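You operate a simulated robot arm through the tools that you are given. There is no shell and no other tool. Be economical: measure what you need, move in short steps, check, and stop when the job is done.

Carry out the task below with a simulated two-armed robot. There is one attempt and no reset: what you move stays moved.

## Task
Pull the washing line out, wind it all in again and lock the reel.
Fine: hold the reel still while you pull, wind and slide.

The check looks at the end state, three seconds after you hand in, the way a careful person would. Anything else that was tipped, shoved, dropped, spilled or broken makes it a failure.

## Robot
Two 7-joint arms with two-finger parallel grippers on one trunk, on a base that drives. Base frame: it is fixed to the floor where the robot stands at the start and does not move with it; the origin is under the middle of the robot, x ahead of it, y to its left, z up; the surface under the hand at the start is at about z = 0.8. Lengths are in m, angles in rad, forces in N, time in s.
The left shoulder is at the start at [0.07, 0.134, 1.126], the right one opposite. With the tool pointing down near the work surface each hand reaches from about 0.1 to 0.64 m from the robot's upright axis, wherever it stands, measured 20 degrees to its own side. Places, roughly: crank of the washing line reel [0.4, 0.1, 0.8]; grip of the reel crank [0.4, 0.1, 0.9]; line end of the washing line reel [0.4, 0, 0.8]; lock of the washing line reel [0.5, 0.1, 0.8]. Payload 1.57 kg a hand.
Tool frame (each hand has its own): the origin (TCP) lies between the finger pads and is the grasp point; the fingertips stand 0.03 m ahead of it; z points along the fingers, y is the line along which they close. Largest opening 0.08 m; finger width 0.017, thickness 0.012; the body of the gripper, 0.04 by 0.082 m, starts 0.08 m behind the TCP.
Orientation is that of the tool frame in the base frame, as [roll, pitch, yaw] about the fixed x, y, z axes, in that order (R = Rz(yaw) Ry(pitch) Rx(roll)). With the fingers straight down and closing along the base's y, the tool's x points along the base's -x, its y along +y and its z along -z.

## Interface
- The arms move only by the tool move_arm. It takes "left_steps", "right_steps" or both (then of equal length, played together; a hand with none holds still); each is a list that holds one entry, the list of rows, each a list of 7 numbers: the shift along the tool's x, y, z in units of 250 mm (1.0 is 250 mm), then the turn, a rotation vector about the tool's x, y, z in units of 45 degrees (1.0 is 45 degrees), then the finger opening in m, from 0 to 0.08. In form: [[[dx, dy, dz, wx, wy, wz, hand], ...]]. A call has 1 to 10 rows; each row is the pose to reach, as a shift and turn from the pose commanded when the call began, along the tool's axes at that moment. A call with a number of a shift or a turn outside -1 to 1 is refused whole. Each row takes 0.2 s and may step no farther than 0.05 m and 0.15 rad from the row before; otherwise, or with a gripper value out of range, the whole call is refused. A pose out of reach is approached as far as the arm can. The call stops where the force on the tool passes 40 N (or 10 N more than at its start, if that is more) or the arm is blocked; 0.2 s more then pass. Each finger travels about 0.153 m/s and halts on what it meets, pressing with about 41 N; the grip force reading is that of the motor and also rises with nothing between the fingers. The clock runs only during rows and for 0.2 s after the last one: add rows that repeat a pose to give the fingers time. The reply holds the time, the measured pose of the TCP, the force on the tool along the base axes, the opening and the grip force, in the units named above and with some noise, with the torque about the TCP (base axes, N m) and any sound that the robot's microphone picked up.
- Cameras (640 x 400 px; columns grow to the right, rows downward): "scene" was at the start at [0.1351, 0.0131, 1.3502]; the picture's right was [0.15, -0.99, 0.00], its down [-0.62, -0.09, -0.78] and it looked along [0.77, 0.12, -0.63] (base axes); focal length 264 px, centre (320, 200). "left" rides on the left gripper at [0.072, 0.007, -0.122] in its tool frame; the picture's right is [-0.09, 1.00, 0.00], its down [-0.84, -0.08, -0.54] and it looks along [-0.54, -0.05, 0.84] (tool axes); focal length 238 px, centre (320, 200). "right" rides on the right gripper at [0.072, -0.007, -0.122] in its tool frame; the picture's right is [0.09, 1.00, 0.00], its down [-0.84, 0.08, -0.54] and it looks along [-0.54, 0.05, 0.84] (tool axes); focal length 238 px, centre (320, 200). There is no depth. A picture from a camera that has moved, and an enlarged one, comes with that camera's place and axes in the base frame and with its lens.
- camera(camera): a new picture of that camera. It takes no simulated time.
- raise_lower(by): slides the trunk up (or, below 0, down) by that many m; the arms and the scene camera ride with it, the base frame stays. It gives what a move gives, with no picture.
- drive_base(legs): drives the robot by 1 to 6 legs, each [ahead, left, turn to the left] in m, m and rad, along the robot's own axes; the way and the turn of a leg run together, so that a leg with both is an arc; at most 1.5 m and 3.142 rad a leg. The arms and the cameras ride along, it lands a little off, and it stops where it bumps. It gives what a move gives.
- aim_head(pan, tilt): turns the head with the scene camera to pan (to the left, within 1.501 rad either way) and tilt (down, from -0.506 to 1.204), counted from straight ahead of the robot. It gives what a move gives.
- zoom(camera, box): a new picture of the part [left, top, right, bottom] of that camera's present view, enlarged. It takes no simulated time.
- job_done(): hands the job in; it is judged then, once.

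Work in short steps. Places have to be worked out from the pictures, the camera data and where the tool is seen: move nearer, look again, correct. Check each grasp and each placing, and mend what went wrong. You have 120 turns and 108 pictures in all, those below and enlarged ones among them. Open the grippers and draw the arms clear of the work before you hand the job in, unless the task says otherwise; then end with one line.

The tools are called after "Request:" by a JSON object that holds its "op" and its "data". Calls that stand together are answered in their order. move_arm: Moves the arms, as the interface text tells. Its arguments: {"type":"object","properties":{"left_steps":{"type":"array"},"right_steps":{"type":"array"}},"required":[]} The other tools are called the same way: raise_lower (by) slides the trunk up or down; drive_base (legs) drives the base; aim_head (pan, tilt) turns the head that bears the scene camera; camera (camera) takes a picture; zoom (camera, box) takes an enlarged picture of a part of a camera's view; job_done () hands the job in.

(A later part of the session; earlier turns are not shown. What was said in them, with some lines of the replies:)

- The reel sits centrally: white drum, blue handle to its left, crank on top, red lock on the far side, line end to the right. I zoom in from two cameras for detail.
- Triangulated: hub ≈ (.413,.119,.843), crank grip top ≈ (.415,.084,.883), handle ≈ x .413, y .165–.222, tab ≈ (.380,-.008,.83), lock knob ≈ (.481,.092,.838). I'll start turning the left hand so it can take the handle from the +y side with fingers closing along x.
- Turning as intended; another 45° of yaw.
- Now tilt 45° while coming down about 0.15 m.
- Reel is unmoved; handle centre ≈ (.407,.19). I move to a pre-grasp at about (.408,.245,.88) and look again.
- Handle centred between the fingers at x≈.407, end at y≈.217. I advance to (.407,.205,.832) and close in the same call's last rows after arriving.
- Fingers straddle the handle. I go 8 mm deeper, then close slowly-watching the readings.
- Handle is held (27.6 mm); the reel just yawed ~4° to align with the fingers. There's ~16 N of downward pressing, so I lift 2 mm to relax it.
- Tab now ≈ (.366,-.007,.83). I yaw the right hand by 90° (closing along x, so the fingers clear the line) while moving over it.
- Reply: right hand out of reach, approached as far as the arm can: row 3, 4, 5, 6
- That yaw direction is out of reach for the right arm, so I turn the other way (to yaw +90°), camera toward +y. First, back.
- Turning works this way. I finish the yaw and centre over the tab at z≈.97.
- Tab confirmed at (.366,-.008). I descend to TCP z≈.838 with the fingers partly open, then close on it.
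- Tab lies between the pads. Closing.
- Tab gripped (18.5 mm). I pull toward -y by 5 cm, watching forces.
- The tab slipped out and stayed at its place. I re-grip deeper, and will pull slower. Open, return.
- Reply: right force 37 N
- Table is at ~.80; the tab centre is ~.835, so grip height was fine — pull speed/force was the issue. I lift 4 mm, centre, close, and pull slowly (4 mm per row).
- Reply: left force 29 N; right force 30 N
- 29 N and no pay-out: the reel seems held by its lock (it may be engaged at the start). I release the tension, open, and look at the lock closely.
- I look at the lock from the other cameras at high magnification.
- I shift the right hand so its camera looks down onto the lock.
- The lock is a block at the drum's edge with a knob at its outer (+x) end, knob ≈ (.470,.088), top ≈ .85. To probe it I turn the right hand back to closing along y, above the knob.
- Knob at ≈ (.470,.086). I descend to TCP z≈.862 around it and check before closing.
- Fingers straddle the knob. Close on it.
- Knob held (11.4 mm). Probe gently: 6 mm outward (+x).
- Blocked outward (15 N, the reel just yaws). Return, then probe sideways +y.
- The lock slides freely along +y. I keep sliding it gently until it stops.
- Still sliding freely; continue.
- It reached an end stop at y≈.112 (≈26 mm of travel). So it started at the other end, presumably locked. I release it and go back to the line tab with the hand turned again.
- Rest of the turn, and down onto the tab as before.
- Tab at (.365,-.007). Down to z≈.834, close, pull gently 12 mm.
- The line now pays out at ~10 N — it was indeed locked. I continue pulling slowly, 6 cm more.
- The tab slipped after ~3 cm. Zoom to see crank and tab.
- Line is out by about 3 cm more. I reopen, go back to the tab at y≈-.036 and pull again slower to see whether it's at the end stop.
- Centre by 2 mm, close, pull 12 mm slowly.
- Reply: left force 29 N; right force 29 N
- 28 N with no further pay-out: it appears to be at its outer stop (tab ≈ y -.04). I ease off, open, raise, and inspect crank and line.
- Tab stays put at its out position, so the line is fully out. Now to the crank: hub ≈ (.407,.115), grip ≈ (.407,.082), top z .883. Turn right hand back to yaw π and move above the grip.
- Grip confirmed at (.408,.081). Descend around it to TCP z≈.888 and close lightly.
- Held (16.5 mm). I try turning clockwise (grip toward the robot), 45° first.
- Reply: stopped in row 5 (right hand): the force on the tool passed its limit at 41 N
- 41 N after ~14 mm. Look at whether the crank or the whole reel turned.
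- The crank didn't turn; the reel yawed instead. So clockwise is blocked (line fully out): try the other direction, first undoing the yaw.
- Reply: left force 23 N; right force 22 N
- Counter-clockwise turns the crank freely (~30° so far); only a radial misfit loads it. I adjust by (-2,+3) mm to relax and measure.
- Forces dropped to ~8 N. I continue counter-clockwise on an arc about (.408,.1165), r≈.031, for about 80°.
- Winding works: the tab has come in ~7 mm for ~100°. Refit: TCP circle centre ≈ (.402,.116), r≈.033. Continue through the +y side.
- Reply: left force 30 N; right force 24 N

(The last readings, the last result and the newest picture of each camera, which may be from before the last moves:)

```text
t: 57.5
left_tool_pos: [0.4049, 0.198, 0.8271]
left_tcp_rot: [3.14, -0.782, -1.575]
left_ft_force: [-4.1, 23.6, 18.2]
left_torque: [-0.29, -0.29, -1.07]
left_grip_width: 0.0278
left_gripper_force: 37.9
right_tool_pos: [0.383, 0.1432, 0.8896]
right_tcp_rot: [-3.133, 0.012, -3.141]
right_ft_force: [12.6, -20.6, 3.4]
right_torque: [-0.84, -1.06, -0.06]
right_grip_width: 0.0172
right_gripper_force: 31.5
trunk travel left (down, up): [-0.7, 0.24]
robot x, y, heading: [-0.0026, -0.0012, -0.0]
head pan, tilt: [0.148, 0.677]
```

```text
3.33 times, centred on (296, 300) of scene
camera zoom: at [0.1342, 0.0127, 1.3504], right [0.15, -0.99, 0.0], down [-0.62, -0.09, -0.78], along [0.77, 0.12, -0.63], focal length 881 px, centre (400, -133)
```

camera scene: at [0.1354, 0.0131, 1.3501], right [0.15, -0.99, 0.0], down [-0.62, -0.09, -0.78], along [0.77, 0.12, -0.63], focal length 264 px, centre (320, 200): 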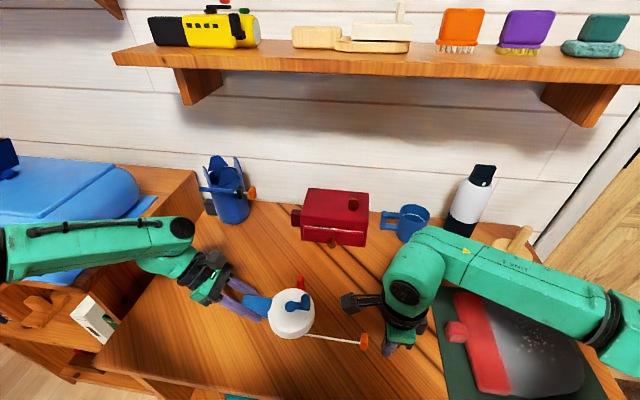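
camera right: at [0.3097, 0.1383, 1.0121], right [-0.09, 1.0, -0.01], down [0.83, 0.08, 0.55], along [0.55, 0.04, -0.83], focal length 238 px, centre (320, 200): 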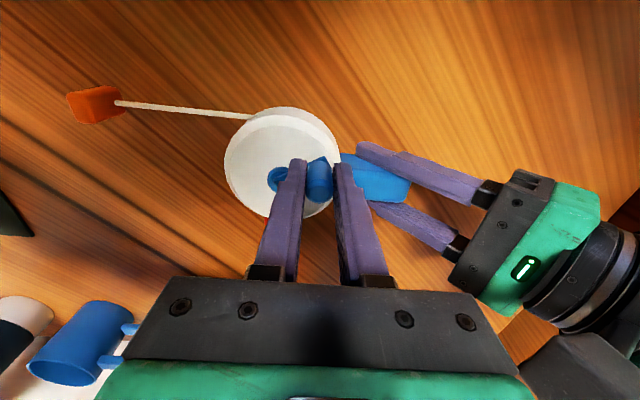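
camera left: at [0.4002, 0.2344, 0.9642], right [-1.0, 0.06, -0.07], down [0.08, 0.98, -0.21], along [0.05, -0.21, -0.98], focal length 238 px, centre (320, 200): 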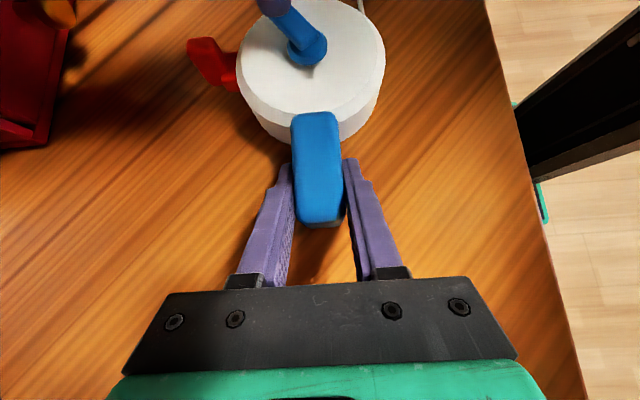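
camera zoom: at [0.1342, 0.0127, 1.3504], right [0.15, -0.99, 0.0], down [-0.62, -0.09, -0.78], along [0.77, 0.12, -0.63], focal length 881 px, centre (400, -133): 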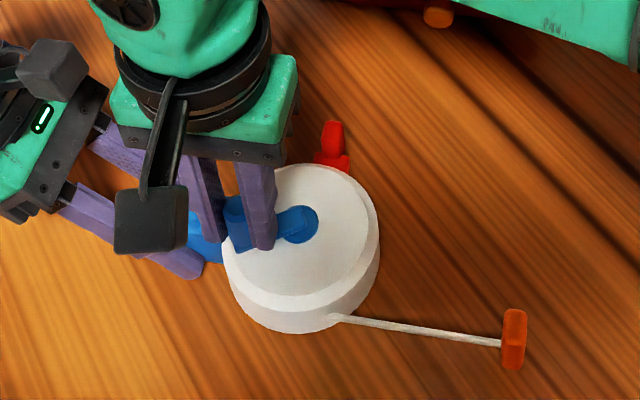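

Tab is coming in steadily. Refit centre (.403,.1145), r≈.0315; continue along the robot side.

Request:
{"op": "move_arm", "data": {"right_steps": [[[0.0124, -0.028, 0, 0, 0, 0, 0.0], [0.0284, -0.0492, 0, 0, 0, 0, 0.0], [0.0396, -0.0728, 0, 0, 0, 0, 0.0], [0.0456, -0.0988, 0, 0, 0, 0, 0.0], [0.046, -0.1248, 0, 0, 0, 0, 0.0], [0.0408, -0.1508, 0, 0, 0, 0, 0.0], [0.0308, -0.1752, 0, 0, 0, 0, 0.0], [0.0152, -0.1968, 0, 0, 0, 0, 0.0], [-0.0036, -0.2148, 0, 0, 0, 0, 0.0], [-0.0264, -0.228, 0, 0, 0, 0, 0.0]]]}}

Request:
{"op": "zoom", "data": {"camera": "scene", "box": [200, 240, 392, 360]}}

Request:
{"op": "camera", "data": {"camera": "right"}}

```text
t: 59.8
left_tool_pos: [0.4069, 0.1983, 0.8279]
left_tcp_rot: [3.14, -0.784, -1.571]
left_ft_force: [1.4, 4.5, -1.2]
left_torque: [-0.07, -0.32, 0.26]
left_grip_width: 0.0275
left_gripper_force: 38.2
right_tool_pos: [0.3885, 0.0856, 0.8889]
right_tcp_rot: [-3.133, 0.008, -3.139]
right_ft_force: [-3.8, -5.4, -0.3]
right_torque: [-0.05, 0.54, -0.01]
right_grip_width: 0.0168
right_gripper_force: 32.3
trunk travel left (down, up): [-0.7, 0.24]
robot x, y, heading: [0.0033, 0.0007, -0.003]
head pan, tilt: [0.148, 0.677]
```

```text
3.33 times, centred on (296, 300) of scene
camera zoom: at [0.135, 0.013, 1.3501], right [0.15, -0.99, 0.0], down [-0.62, -0.09, -0.78], along [0.77, 0.12, -0.63], focal length 881 px, centre (400, -133)
```

zoom: 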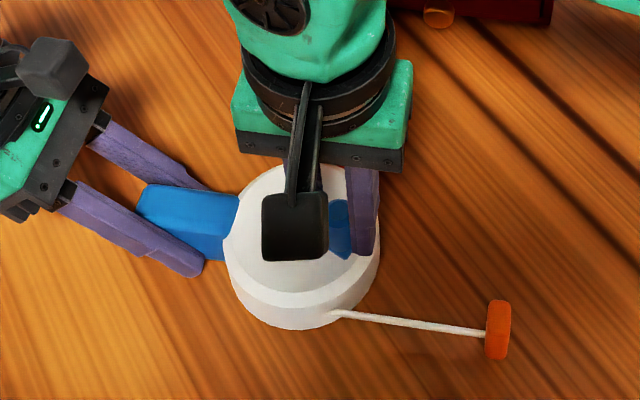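

```text
42 pictures are left
camera right: at [0.316, 0.0814, 1.012], right [-0.09, 1.0, -0.01], down [0.83, 0.08, 0.55], along [0.54, 0.04, -0.84], focal length 238 px, centre (320, 200)
```

right: 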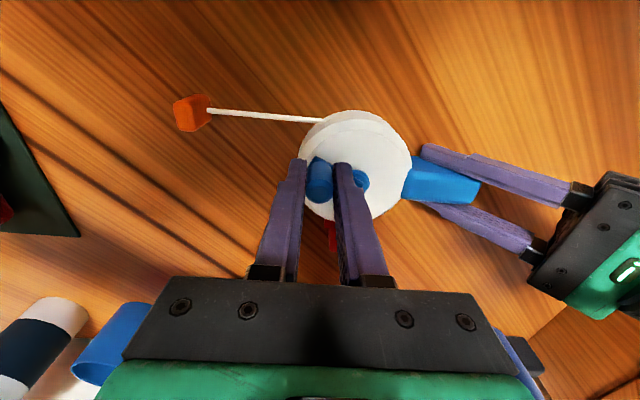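

Nearly one full turn; tab is back about where it started. I keep winding gently to see whether more goes in or it stops.

Request:
{"op": "move_arm", "data": {"right_steps": [[[-0.0248, -0.0088, 0, 0, 0, 0, 0.0], [-0.0512, -0.012, 0, 0, 0, 0, 0.0], [-0.0772, -0.0096, 0, 0, 0, 0, 0.0], [-0.1024, -0.002, 0, 0, 0, 0, 0.0]]]}}

Request:
{"op": "zoom", "data": {"camera": "scene", "box": [200, 240, 392, 360]}}

Request:
{"op": "camera", "data": {"camera": "right"}}

```text
t: 60.8
left_tool_pos: [0.4065, 0.1988, 0.8264]
left_tcp_rot: [-3.141, -0.782, -1.573]
left_ft_force: [1.9, 6.9, 4.7]
left_torque: [0.01, -0.22, -0.06]
left_grip_width: 0.0277
left_gripper_force: 38.1
right_tool_pos: [0.4155, 0.0859, 0.8893]
right_tcp_rot: [-3.134, 0.007, -3.139]
right_ft_force: [0.8, -5.2, 1.8]
right_torque: [-0.18, 0.22, 0.0]
right_grip_width: 0.0168
right_gripper_force: 31.5
trunk travel left (down, up): [-0.7, 0.24]
robot x, y, heading: [0.005, -0.0008, 0.0]
head pan, tilt: [0.148, 0.677]
```

```text
3.33 times, centred on (296, 300) of scene
camera zoom: at [0.1353, 0.0131, 1.3503], right [0.15, -0.99, 0.0], down [-0.62, -0.09, -0.78], along [0.77, 0.12, -0.63], focal length 881 px, centre (400, -133)
```

zoom: 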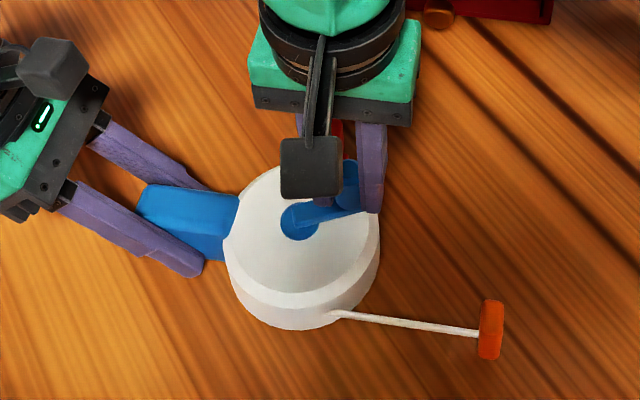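

```text
40 pictures are left
camera right: at [0.3424, 0.081, 1.0119], right [-0.09, 1.0, -0.01], down [0.83, 0.08, 0.55], along [0.55, 0.04, -0.84], focal length 238 px, centre (320, 200)
```

right: 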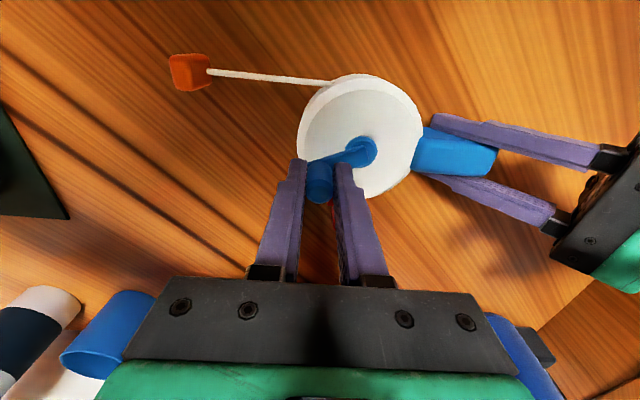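

More goes in, with low force. I continue winding in larger arcs (18°/row).

Request:
{"op": "move_arm", "data": {"right_steps": [[[-0.0336, 0.0208, 0, 0, 0, 0, 0.0], [-0.0588, 0.0512, 0, 0, 0, 0, 0.0], [-0.0736, 0.0876, 0, 0, 0, 0, 0.0], [-0.0764, 0.1268, 0, 0, 0, 0, 0.0], [-0.0668, 0.1652, 0, 0, 0, 0, 0.0], [-0.046, 0.1988, 0, 0, 0, 0, 0.0], [-0.0156, 0.224, 0, 0, 0, 0, 0.0], [0.0208, 0.2388, 0, 0, 0, 0, 0.0], [0.06, 0.2416, 0, 0, 0, 0, 0.0], [0.0984, 0.232, 0, 0, 0, 0, 0.0]]]}}

Request:
{"op": "zoom", "data": {"camera": "scene", "box": [200, 240, 392, 360]}}

```text
t: 63.0
left_tool_pos: [0.4064, 0.1987, 0.8285]
left_tcp_rot: [3.139, -0.782, -1.569]
left_ft_force: [0.6, -5.2, 11.2]
left_torque: [-0.17, 0.22, 0.05]
left_grip_width: 0.0274
left_gripper_force: 38.3
right_tool_pos: [0.3906, 0.1433, 0.8886]
right_tcp_rot: [-3.135, 0.006, -3.139]
right_ft_force: [-1.6, 4.9, -7.9]
right_torque: [-0.04, -0.06, 0.0]
right_grip_width: 0.0169
right_gripper_force: 32.3
trunk travel left (down, up): [-0.7, 0.24]
robot x, y, heading: [-0.0013, -0.001, -0.002]
head pan, tilt: [0.148, 0.677]
```

```text
3.33 times, centred on (296, 300) of scene
camera zoom: at [0.135, 0.0128, 1.3502], right [0.15, -0.99, 0.0], down [-0.62, -0.09, -0.78], along [0.77, 0.12, -0.63], focal length 881 px, centre (400, -133)
```

zoom: 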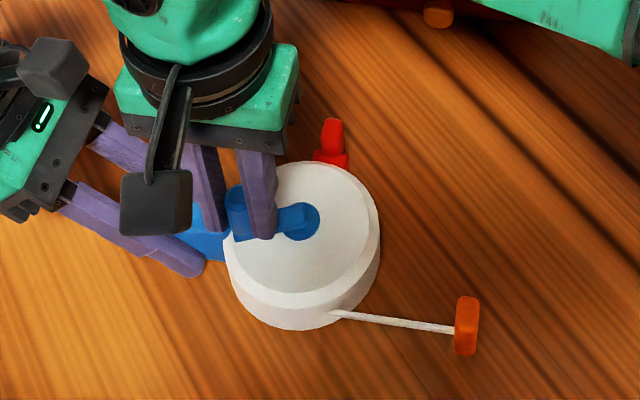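

Excellent fit, low forces, tab coming in ~14 mm per half turn. The second half turn:

Request:
{"op": "move_arm", "data": {"right_steps": [[[0.0336, -0.0208, 0, 0, 0, 0, 0.0], [0.0588, -0.0512, 0, 0, 0, 0, 0.0], [0.0736, -0.0876, 0, 0, 0, 0, 0.0], [0.0764, -0.1268, 0, 0, 0, 0, 0.0], [0.0668, -0.1652, 0, 0, 0, 0, 0.0], [0.046, -0.1988, 0, 0, 0, 0, 0.0], [0.0156, -0.224, 0, 0, 0, 0, 0.0], [-0.0208, -0.2388, 0, 0, 0, 0, 0.0], [-0.06, -0.2416, 0, 0, 0, 0, 0.0], [-0.0984, -0.232, 0, 0, 0, 0, 0.0]]]}}

Request:
{"op": "zoom", "data": {"camera": "scene", "box": [200, 240, 392, 360]}}

```text
t: 65.2
left_tool_pos: [0.4059, 0.1989, 0.8264]
left_tcp_rot: [3.139, -0.783, -1.572]
left_ft_force: [2.0, 7.8, 11.8]
left_torque: [-0.43, -0.52, 0.01]
left_grip_width: 0.0278
left_gripper_force: 38.7
right_tool_pos: [0.4152, 0.0868, 0.8893]
right_tcp_rot: [-3.133, 0.008, -3.141]
right_ft_force: [1.1, -5.0, -1.5]
right_torque: [-0.19, 0.1, -0.04]
right_grip_width: 0.0167
right_gripper_force: 32.0
trunk travel left (down, up): [-0.7, 0.24]
robot x, y, heading: [-0.0014, -0.0033, 0.0]
head pan, tilt: [0.148, 0.677]
```

```text
3.33 times, centred on (296, 300) of scene
camera zoom: at [0.1351, 0.0132, 1.3502], right [0.15, -0.99, 0.0], down [-0.62, -0.09, -0.78], along [0.77, 0.12, -0.63], focal length 881 px, centre (400, -133)
```

zoom: 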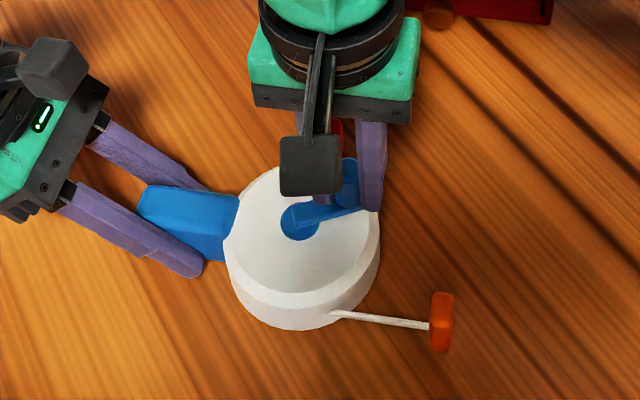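

Tab keeps coming in. Another half turn (A), then B.

Request:
{"op": "move_arm", "data": {"right_steps": [[[-0.0336, 0.0208, 0, 0, 0, 0, 0.0], [-0.0588, 0.0512, 0, 0, 0, 0, 0.0], [-0.0736, 0.0876, 0, 0, 0, 0, 0.0], [-0.0764, 0.1268, 0, 0, 0, 0, 0.0], [-0.0668, 0.1652, 0, 0, 0, 0, 0.0], [-0.046, 0.1988, 0, 0, 0, 0, 0.0], [-0.0156, 0.224, 0, 0, 0, 0, 0.0], [0.0208, 0.2388, 0, 0, 0, 0, 0.0], [0.06, 0.2416, 0, 0, 0, 0, 0.0], [0.0984, 0.232, 0, 0, 0, 0, 0.0]]]}}

Request:
{"op": "zoom", "data": {"camera": "scene", "box": [200, 240, 392, 360]}}

```text
t: 67.3
left_tool_pos: [0.4061, 0.1993, 0.8272]
left_tcp_rot: [3.139, -0.782, -1.571]
left_ft_force: [-0.3, -5.3, 8.2]
left_torque: [0.06, 0.14, 0.03]
left_grip_width: 0.0275
left_gripper_force: 38.3
right_tool_pos: [0.3907, 0.1435, 0.8901]
right_tcp_rot: [-3.136, 0.007, -3.14]
right_ft_force: [0.1, 3.3, -2.8]
right_torque: [0.0, -0.08, 0.0]
right_grip_width: 0.0169
right_gripper_force: 31.8
trunk travel left (down, up): [-0.7, 0.24]
robot x, y, heading: [-0.001, 0.0006, 0.0]
head pan, tilt: [0.148, 0.677]
```

```text
3.33 times, centred on (296, 300) of scene
camera zoom: at [0.1344, 0.0125, 1.3503], right [0.15, -0.99, 0.0], down [-0.62, -0.09, -0.78], along [0.77, 0.12, -0.63], focal length 881 px, centre (400, -133)
```

zoom: 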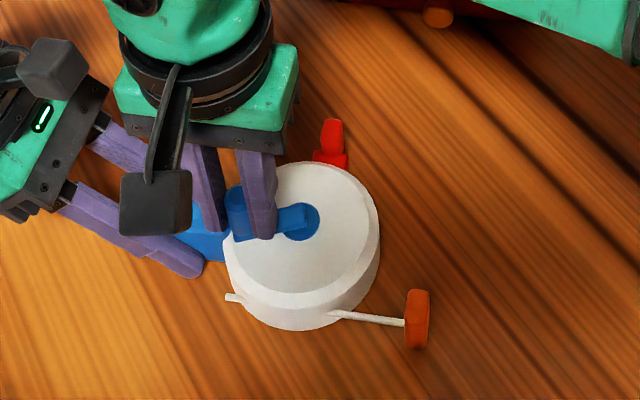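

Continue, the other half turn.

Request:
{"op": "move_arm", "data": {"right_steps": [[[0.0336, -0.0208, 0, 0, 0, 0, 0.0], [0.0588, -0.0512, 0, 0, 0, 0, 0.0], [0.0736, -0.0876, 0, 0, 0, 0, 0.0], [0.0764, -0.1268, 0, 0, 0, 0, 0.0], [0.0668, -0.1652, 0, 0, 0, 0, 0.0], [0.046, -0.1988, 0, 0, 0, 0, 0.0], [0.0156, -0.224, 0, 0, 0, 0, 0.0], [-0.0208, -0.2388, 0, 0, 0, 0, 0.0], [-0.06, -0.2416, 0, 0, 0, 0, 0.0], [-0.0984, -0.232, 0, 0, 0, 0, 0.0]]]}}

Request:
{"op": "zoom", "data": {"camera": "scene", "box": [200, 240, 392, 360]}}

```text
t: 69.5
left_tool_pos: [0.4083, 0.1989, 0.8278]
left_tcp_rot: [-3.135, -0.781, -1.57]
left_ft_force: [16.5, 16.3, -3.0]
left_torque: [-0.05, -0.39, 1.94]
left_grip_width: 0.0289
left_gripper_force: 38.7
right_tool_pos: [0.4136, 0.0849, 0.8885]
right_tcp_rot: [-3.13, 0.004, -3.139]
right_ft_force: [-15.9, -16.8, 11.7]
right_torque: [-0.35, 0.98, -0.03]
right_grip_width: 0.0168
right_gripper_force: 32.0
trunk travel left (down, up): [-0.7, 0.24]
robot x, y, heading: [0.0001, -0.0015, 0.002]
head pan, tilt: [0.148, 0.677]
```

```text
3.33 times, centred on (296, 300) of scene
camera zoom: at [0.1339, 0.0123, 1.3504], right [0.15, -0.99, 0.0], down [-0.62, -0.09, -0.78], along [0.77, 0.12, -0.63], focal length 881 px, centre (400, -133)
```

zoom: 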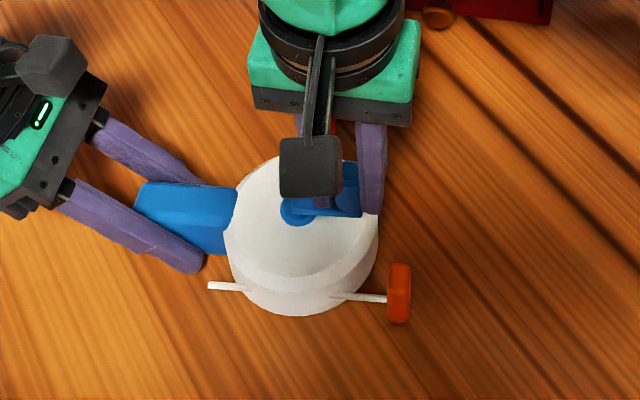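

Resistance now (~21 N tangential) and the reel starts to yaw: probably the wound-in stop. I push ~4 mm further to confirm.

Request:
{"op": "move_arm", "data": {"right_steps": [[[-0.008, 0.003, 0, 0, 0, 0, 0.0], [-0.015, 0.006, 0, 0, 0, 0, 0.0], [-0.015, 0.006, 0, 0, 0, 0, 0.0]]]}}

Request:
{"op": "camera", "data": {"camera": "left"}}

Request:
{"op": "zoom", "data": {"camera": "scene", "box": [200, 240, 392, 360]}}

```text
t: 70.3
left_tool_pos: [0.4063, 0.1982, 0.828]
left_tcp_rot: [-3.133, -0.778, -1.573]
left_ft_force: [15.0, 20.0, 4.8]
left_torque: [-0.57, -0.74, 1.85]
left_grip_width: 0.0294
left_gripper_force: 39.3
right_tool_pos: [0.418, 0.0855, 0.8892]
right_tcp_rot: [-3.128, 0.007, -3.142]
right_ft_force: [-14.0, -23.9, 11.8]
right_torque: [-0.73, 0.89, -0.05]
right_grip_width: 0.0169
right_gripper_force: 32.3
trunk travel left (down, up): [-0.7, 0.24]
robot x, y, heading: [-0.0027, -0.0007, 0.001]
head pan, tilt: [0.148, 0.677]
```

```text
35 pictures are left
camera left: at [0.3989, 0.2344, 0.9652], right [-1.0, 0.06, -0.07], down [0.07, 0.98, -0.2], along [0.06, -0.21, -0.98], focal length 238 px, centre (320, 200)
```

left: 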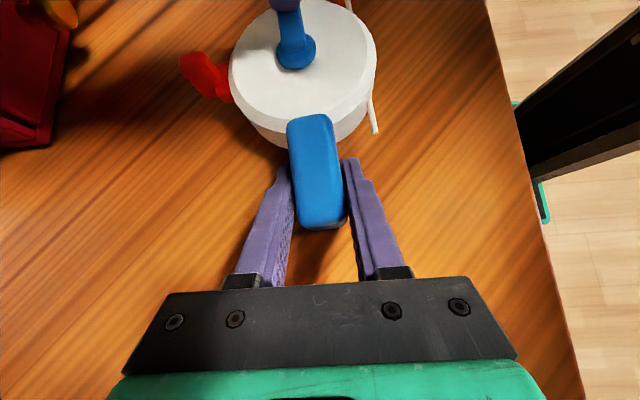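

```text
3.33 times, centred on (296, 300) of scene
camera zoom: at [0.1329, 0.0115, 1.3506], right [0.15, -0.99, 0.0], down [-0.62, -0.09, -0.78], along [0.77, 0.12, -0.62], focal length 881 px, centre (400, -133)
```

zoom: 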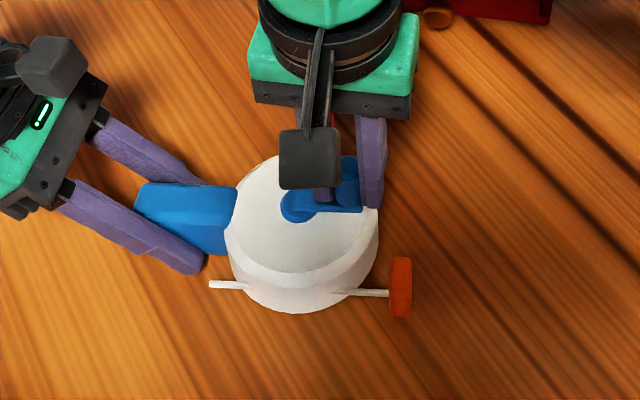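

Crank is at its stop (only the reel yaws) — the line is fully in. I back off 2.5 mm to shed load, open, and rise straight up.

Request:
{"op": "move_arm", "data": {"right_steps": [[[0.009, -0.004, 0, 0, 0, 0, 0.0], [0.009, -0.004, 0, 0, 0, 0, 0.04], [0.009, -0.004, 0, 0, 0, 0, 0.04], [0.009, -0.004, -0.15, 0, 0, 0, 0.04], [0.009, -0.004, -0.3, 0, 0, 0, 0.04], [-0.1, -0.004, -0.3, 0, 0, 0, 0.05], [-0.22, 0.06, -0.3, 0, 0, 0, 0.05]]]}}

Request:
{"op": "camera", "data": {"camera": "right"}}

Request:
{"op": "zoom", "data": {"camera": "scene", "box": [200, 240, 392, 360]}}

```text
t: 72.0
left_tool_pos: [0.405, 0.1991, 0.8271]
left_tcp_rot: [3.141, -0.784, -1.571]
left_ft_force: [-0.8, 0.9, 4.4]
left_torque: [0.06, 0.12, -0.09]
left_grip_width: 0.0275
left_gripper_force: 38.1
right_tool_pos: [0.4719, 0.1041, 0.9643]
right_tcp_rot: [-3.133, 0.008, -3.139]
right_ft_force: [-0.1, 0.4, 0.6]
right_torque: [0.0, 0.04, 0.01]
right_grip_width: 0.05
right_gripper_force: 0.0
trunk travel left (down, up): [-0.7, 0.24]
robot x, y, heading: [0.0011, 0.0017, 0.001]
head pan, tilt: [0.148, 0.677]
```

```text
33 pictures are left
camera right: at [0.3995, 0.0982, 1.087], right [-0.09, 1.0, -0.01], down [0.83, 0.08, 0.55], along [0.54, 0.04, -0.84], focal length 238 px, centre (320, 200)
```

right: 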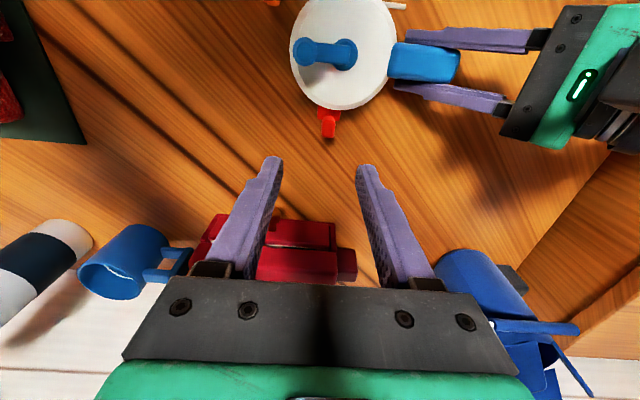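

```text
3.33 times, centred on (296, 300) of scene
camera zoom: at [0.1346, 0.0142, 1.3502], right [0.15, -0.99, 0.0], down [-0.62, -0.09, -0.78], along [0.77, 0.11, -0.63], focal length 881 px, centre (400, -133)
```

zoom: 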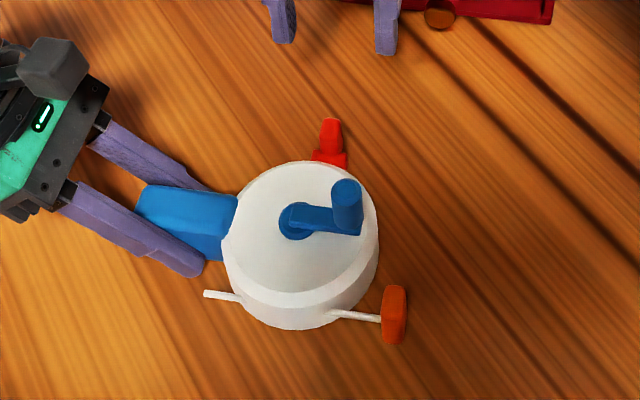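

Reel is aligned again, tab close to the drum, crank at rest. Now the lock: knob ≈ (.470,.1115). Descend around it.

Request:
{"op": "move_arm", "data": {"right_steps": [[[0.004, 0.03, 0.15, 0, 0, 0, 0.05], [0.004, 0.03, 0.3, 0, 0, 0, 0.05], [0.004, 0.03, 0.405, 0, 0, 0, 0.05], [0.004, 0.03, 0.405, 0, 0, 0, 0.05]]]}}

Request:
{"op": "camera", "data": {"camera": "right"}}

```text
t: 73.0
left_tool_pos: [0.4067, 0.1986, 0.8266]
left_tcp_rot: [-3.141, -0.782, -1.571]
left_ft_force: [-0.7, 0.3, 3.3]
left_torque: [0.07, 0.02, -0.1]
left_grip_width: 0.0277
left_gripper_force: 37.9
right_tool_pos: [0.471, 0.1107, 0.862]
right_tcp_rot: [-3.135, 0.007, -3.14]
right_ft_force: [0.6, -0.5, -0.3]
right_torque: [0.01, 0.01, -0.02]
right_grip_width: 0.0499
right_gripper_force: 0.1
trunk travel left (down, up): [-0.7, 0.24]
robot x, y, heading: [-0.001, -0.0022, -0.003]
head pan, tilt: [0.148, 0.677]
```

```text
31 pictures are left
camera right: at [0.3987, 0.1057, 0.985], right [-0.09, 1.0, -0.01], down [0.83, 0.08, 0.55], along [0.55, 0.04, -0.84], focal length 238 px, centre (320, 200)
```

right: 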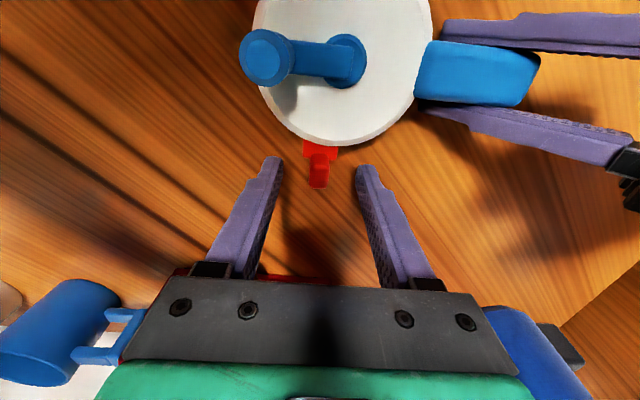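

Knob is centred between the fingers. Close and slide toward -y by 16 mm first.

Request:
{"op": "move_arm", "data": {"right_steps": [[[0, 0, 0, 0, 0, 0, 0.02], [0, 0, 0, 0, 0, 0, 0.0], [0, 0, 0, 0, 0, 0, 0.0], [0, -0.012, 0, 0, 0, 0, 0.0], [0, -0.024, 0, 0, 0, 0, 0.0], [0.002, -0.036, 0, 0, 0, 0, 0.0], [0.003, -0.048, 0, 0, 0, 0, 0.0], [0.003, -0.064, 0, 0, 0, 0, 0.0]]]}}

Request:
{"op": "camera", "data": {"camera": "right"}}

```text
t: 74.8
left_tool_pos: [0.4065, 0.1986, 0.827]
left_tcp_rot: [-3.141, -0.785, -1.573]
left_ft_force: [-1.1, 1.0, 7.3]
left_torque: [-0.47, -0.48, -0.09]
left_grip_width: 0.0276
left_gripper_force: 38.0
right_tool_pos: [0.4724, 0.0935, 0.8628]
right_tcp_rot: [-3.134, 0.007, 3.141]
right_ft_force: [1.3, 0.5, -4.5]
right_torque: [-0.16, -0.08, -0.04]
right_grip_width: 0.0113
right_gripper_force: 28.9
trunk travel left (down, up): [-0.7, 0.24]
robot x, y, heading: [-0.0024, -0.0006, -0.003]
head pan, tilt: [0.148, 0.677]
```

```text
30 pictures are left
camera right: at [0.3991, 0.0888, 0.9855], right [-0.09, 1.0, -0.01], down [0.83, 0.08, 0.55], along [0.55, 0.04, -0.84], focal length 238 px, centre (320, 200)
```

right: 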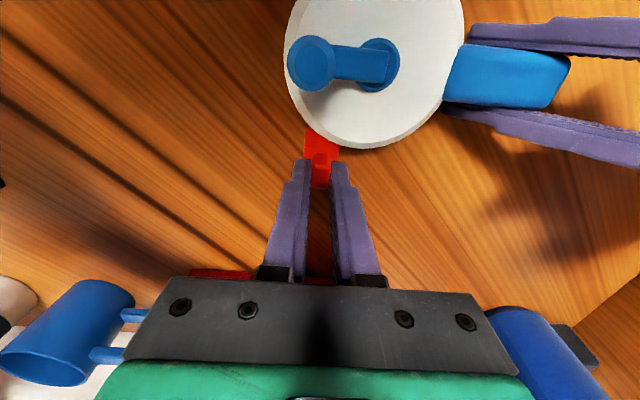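

Sliding freely. Continue until it stops (≈ y .085 or less).

Request:
{"op": "move_arm", "data": {"right_steps": [[[0, -0.012, 0, 0, 0, 0, 0.0], [0.0, -0.024, 0, 0, 0, 0, 0.0], [0.0, -0.036, 0, 0, 0, 0, 0.0], [0, -0.048, 0, 0, 0, 0, 0.0], [0, -0.048, 0, 0, 0, 0, 0.0]]]}}

Request:
{"op": "camera", "data": {"camera": "right"}}

```text
t: 76.0
left_tool_pos: [0.4066, 0.1982, 0.8272]
left_tcp_rot: [-3.142, -0.783, -1.57]
left_ft_force: [3.6, -12.7, 5.1]
left_torque: [-0.11, -0.2, -0.33]
left_grip_width: 0.0278
left_gripper_force: 38.3
right_tool_pos: [0.4724, 0.0835, 0.8633]
right_tcp_rot: [-3.136, 0.005, -3.138]
right_ft_force: [-4.0, 13.2, -3.2]
right_torque: [0.03, -0.01, -0.09]
right_grip_width: 0.0111
right_gripper_force: 29.1
trunk travel left (down, up): [-0.7, 0.24]
robot x, y, heading: [-0.0032, 0.0012, 0.0]
head pan, tilt: [0.148, 0.677]
```

```text
29 pictures are left
camera right: at [0.3991, 0.0777, 0.986], right [-0.1, 1.0, -0.01], down [0.83, 0.08, 0.55], along [0.54, 0.05, -0.84], focal length 238 px, centre (320, 200)
```

right: 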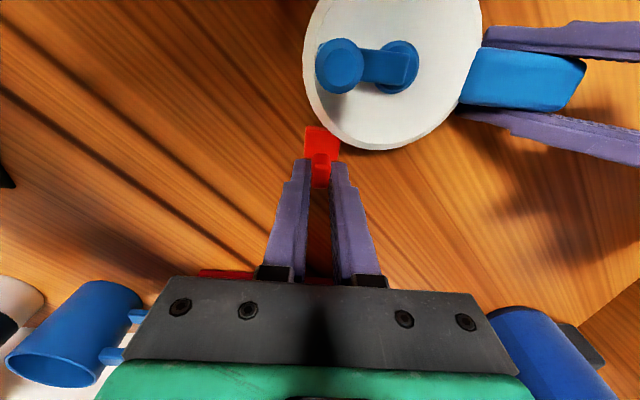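

Lock is at its end stop (13 N). I open without backing off, rise and draw the right arm clear, then check.

Request:
{"op": "move_arm", "data": {"right_steps": [[[0, 0.006, 0, 0, 0, 0, 0.0], [0, 0.006, 0, 0, 0, 0, 0.04], [0, 0.006, 0, 0, 0, 0, 0.04], [0, 0.006, -0.15, 0, 0, 0, 0.04], [0, 0.006, -0.3, 0, 0, 0, 0.05], [0, 0.006, -0.45, 0, 0, 0, 0.06], [0, -0.15, -0.6, 0, 0, 0, 0.06], [0, -0.3, -0.7, 0, 0, 0, 0.06], [0, -0.45, -0.8, 0, 0, 0, 0.06], [0, -0.6, -0.9, 0, 0, 0, 0.06]]]}}

Request:
{"op": "zoom", "data": {"camera": "scene", "box": [200, 240, 392, 360]}}

Request:
{"op": "camera", "data": {"camera": "right"}}

```text
refused: row 7 steps farther than a row can; nothing moved
```

```text
3.33 times, centred on (296, 300) of scene
camera zoom: at [0.1353, 0.013, 1.3502], right [0.15, -0.99, 0.0], down [-0.62, -0.09, -0.78], along [0.77, 0.12, -0.63], focal length 881 px, centre (400, -133)
```

zoom: 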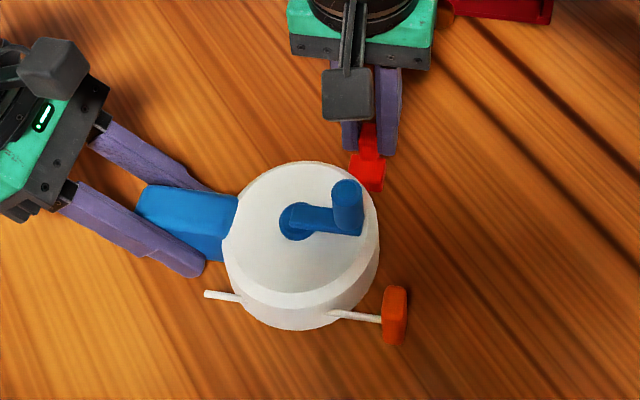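

```text
27 pictures are left
camera right: at [0.3991, 0.0777, 0.986], right [-0.1, 1.0, -0.01], down [0.83, 0.08, 0.55], along [0.54, 0.05, -0.84], focal length 238 px, centre (320, 200)
```

right: 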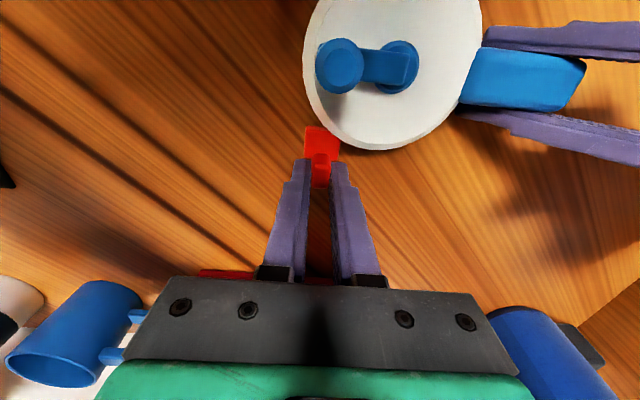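

Steps too large; redo: open, rise, and move off in smaller steps.

Request:
{"op": "move_arm", "data": {"right_steps": [[[0, 0.004, 0, 0, 0, 0, 0.0], [0, 0.004, 0, 0, 0, 0, 0.04], [0, 0.004, 0, 0, 0, 0, 0.04], [0, 0.004, -0.15, 0, 0, 0, 0.04], [0, 0.004, -0.3, 0, 0, 0, 0.05], [0, 0.004, -0.45, 0, 0, 0, 0.06], [0, -0.12, -0.55, 0, 0, 0, 0.06], [0, -0.24, -0.65, 0, 0, 0, 0.06], [0, -0.36, -0.75, 0, 0, 0, 0.06], [0, -0.48, -0.85, 0, 0, 0, 0.06]]]}}

Request:
{"op": "zoom", "data": {"camera": "scene", "box": [200, 240, 392, 360]}}

Request:
{"op": "zoom", "data": {"camera": "left", "box": [160, 0, 400, 150]}}

```text
t: 78.2
left_tool_pos: [0.4053, 0.1989, 0.8274]
left_tcp_rot: [3.141, -0.782, -1.57]
left_ft_force: [0.7, 2.4, 6.8]
left_torque: [0.09, -0.17, 0.07]
left_grip_width: 0.0277
left_gripper_force: 38.2
right_tool_pos: [0.4709, -0.0378, 1.0781]
right_tcp_rot: [-3.134, 0.005, -3.14]
right_ft_force: [0.4, -0.2, -1.2]
right_torque: [0.0, -0.02, -0.01]
right_grip_width: 0.0599
right_gripper_force: 0.1
trunk travel left (down, up): [-0.7, 0.24]
robot x, y, heading: [0.0021, 0.0008, -0.002]
head pan, tilt: [0.148, 0.677]
```

```text
3.33 times, centred on (296, 300) of scene
camera zoom: at [0.1341, 0.0121, 1.3503], right [0.15, -0.99, 0.0], down [-0.62, -0.09, -0.78], along [0.77, 0.12, -0.63], focal length 881 px, centre (400, -133)
```

zoom: 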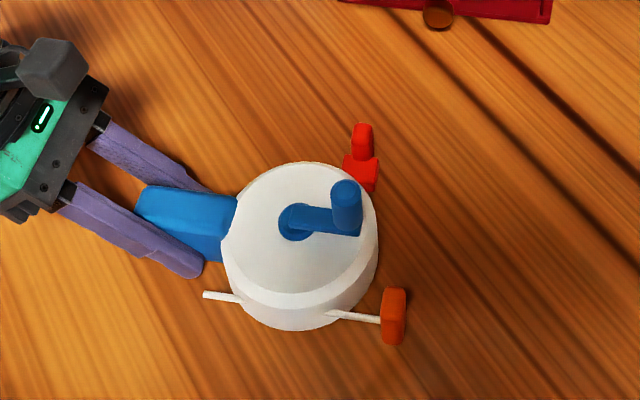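

```text
2.67 times, centred on (280, 75) of left
camera zoom: at [0.3982, 0.2339, 0.9641], right [-1.0, 0.07, -0.06], down [0.08, 0.98, -0.2], along [0.05, -0.21, -0.98], focal length 636 px, centre (427, 533)
```

zoom: 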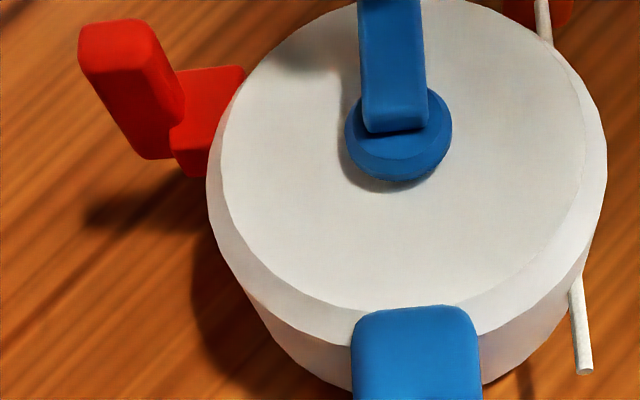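

Lock position matches the original locked look exactly, crank and tab are at the stop. Release the left hand and back it off along its axis.

Request:
{"op": "move_arm", "data": {"left_steps": [[[0, 0, 0, 0, 0, 0, 0.02], [0, 0, 0, 0, 0, 0, 0.05], [0, 0, 0, 0, 0, 0, 0.07], [0, 0, 0, 0, 0, 0, 0.07], [0, 0, -0.1, 0, 0, 0, 0.07], [0, 0, -0.25, 0, 0, 0, 0.07], [0, 0, -0.4, 0, 0, 0, 0.07], [0.1, 0, -0.5, 0, 0, 0, 0.07], [0.2, 0, -0.6, 0, 0, 0, 0.07]]]}}

Request:
{"op": "camera", "data": {"camera": "scene"}}

Request:
{"op": "zoom", "data": {"camera": "scene", "box": [200, 240, 392, 360]}}

```text
t: 80.2
left_tool_pos: [0.4069, 0.2659, 0.9696]
left_tcp_rot: [3.141, -0.782, -1.569]
left_ft_force: [0.1, -0.1, 0.9]
left_torque: [0.02, 0.01, -0.03]
left_grip_width: 0.07
left_gripper_force: 0.1
right_tool_pos: [0.4733, -0.0375, 1.0785]
right_tcp_rot: [-3.134, 0.008, -3.141]
right_ft_force: [0.4, 0.2, -0.2]
right_torque: [0.02, 0.0, 0.02]
right_grip_width: 0.06
right_gripper_force: 0.0
trunk travel left (down, up): [-0.7, 0.24]
robot x, y, heading: [-0.0019, -0.0041, 0.005]
head pan, tilt: [0.148, 0.677]
```

```text
24 pictures are left
camera scene: at [0.1345, 0.0126, 1.3502], right [0.15, -0.99, 0.0], down [-0.62, -0.09, -0.78], along [0.77, 0.12, -0.63], focal length 264 px, centre (320, 200)
```

scene: 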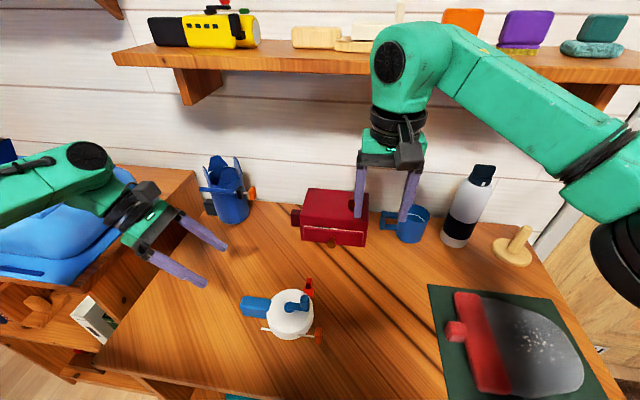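

```text
3.33 times, centred on (296, 300) of scene
camera zoom: at [0.1345, 0.0126, 1.3502], right [0.15, -0.99, 0.0], down [-0.62, -0.09, -0.78], along [0.77, 0.12, -0.63], focal length 881 px, centre (400, -133)
```

zoom: 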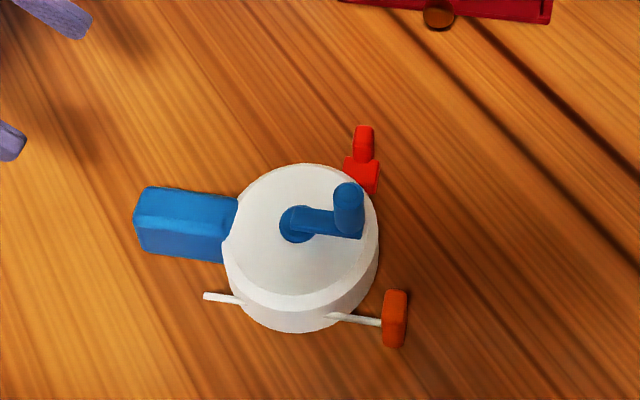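

The reel stands free, wound in and locked; both arms are clear and nothing else has moved. Handing in.

Request:
{"op": "job_done", "data": {}}

```text
The job is handed in.
```

The washing line was pulled out to its stop, about 3 cm further than it started. It was then wound back in until the crank stopped, and the reel's lock was slid shut. The lock was already on at the start, so I had to unlock the reel first. I did not test the lock by pulling on the line again. At the wound-in stop the tab still sits about 3 cm from the drum. Nothing else appears to have moved, and both arms are open and clear.
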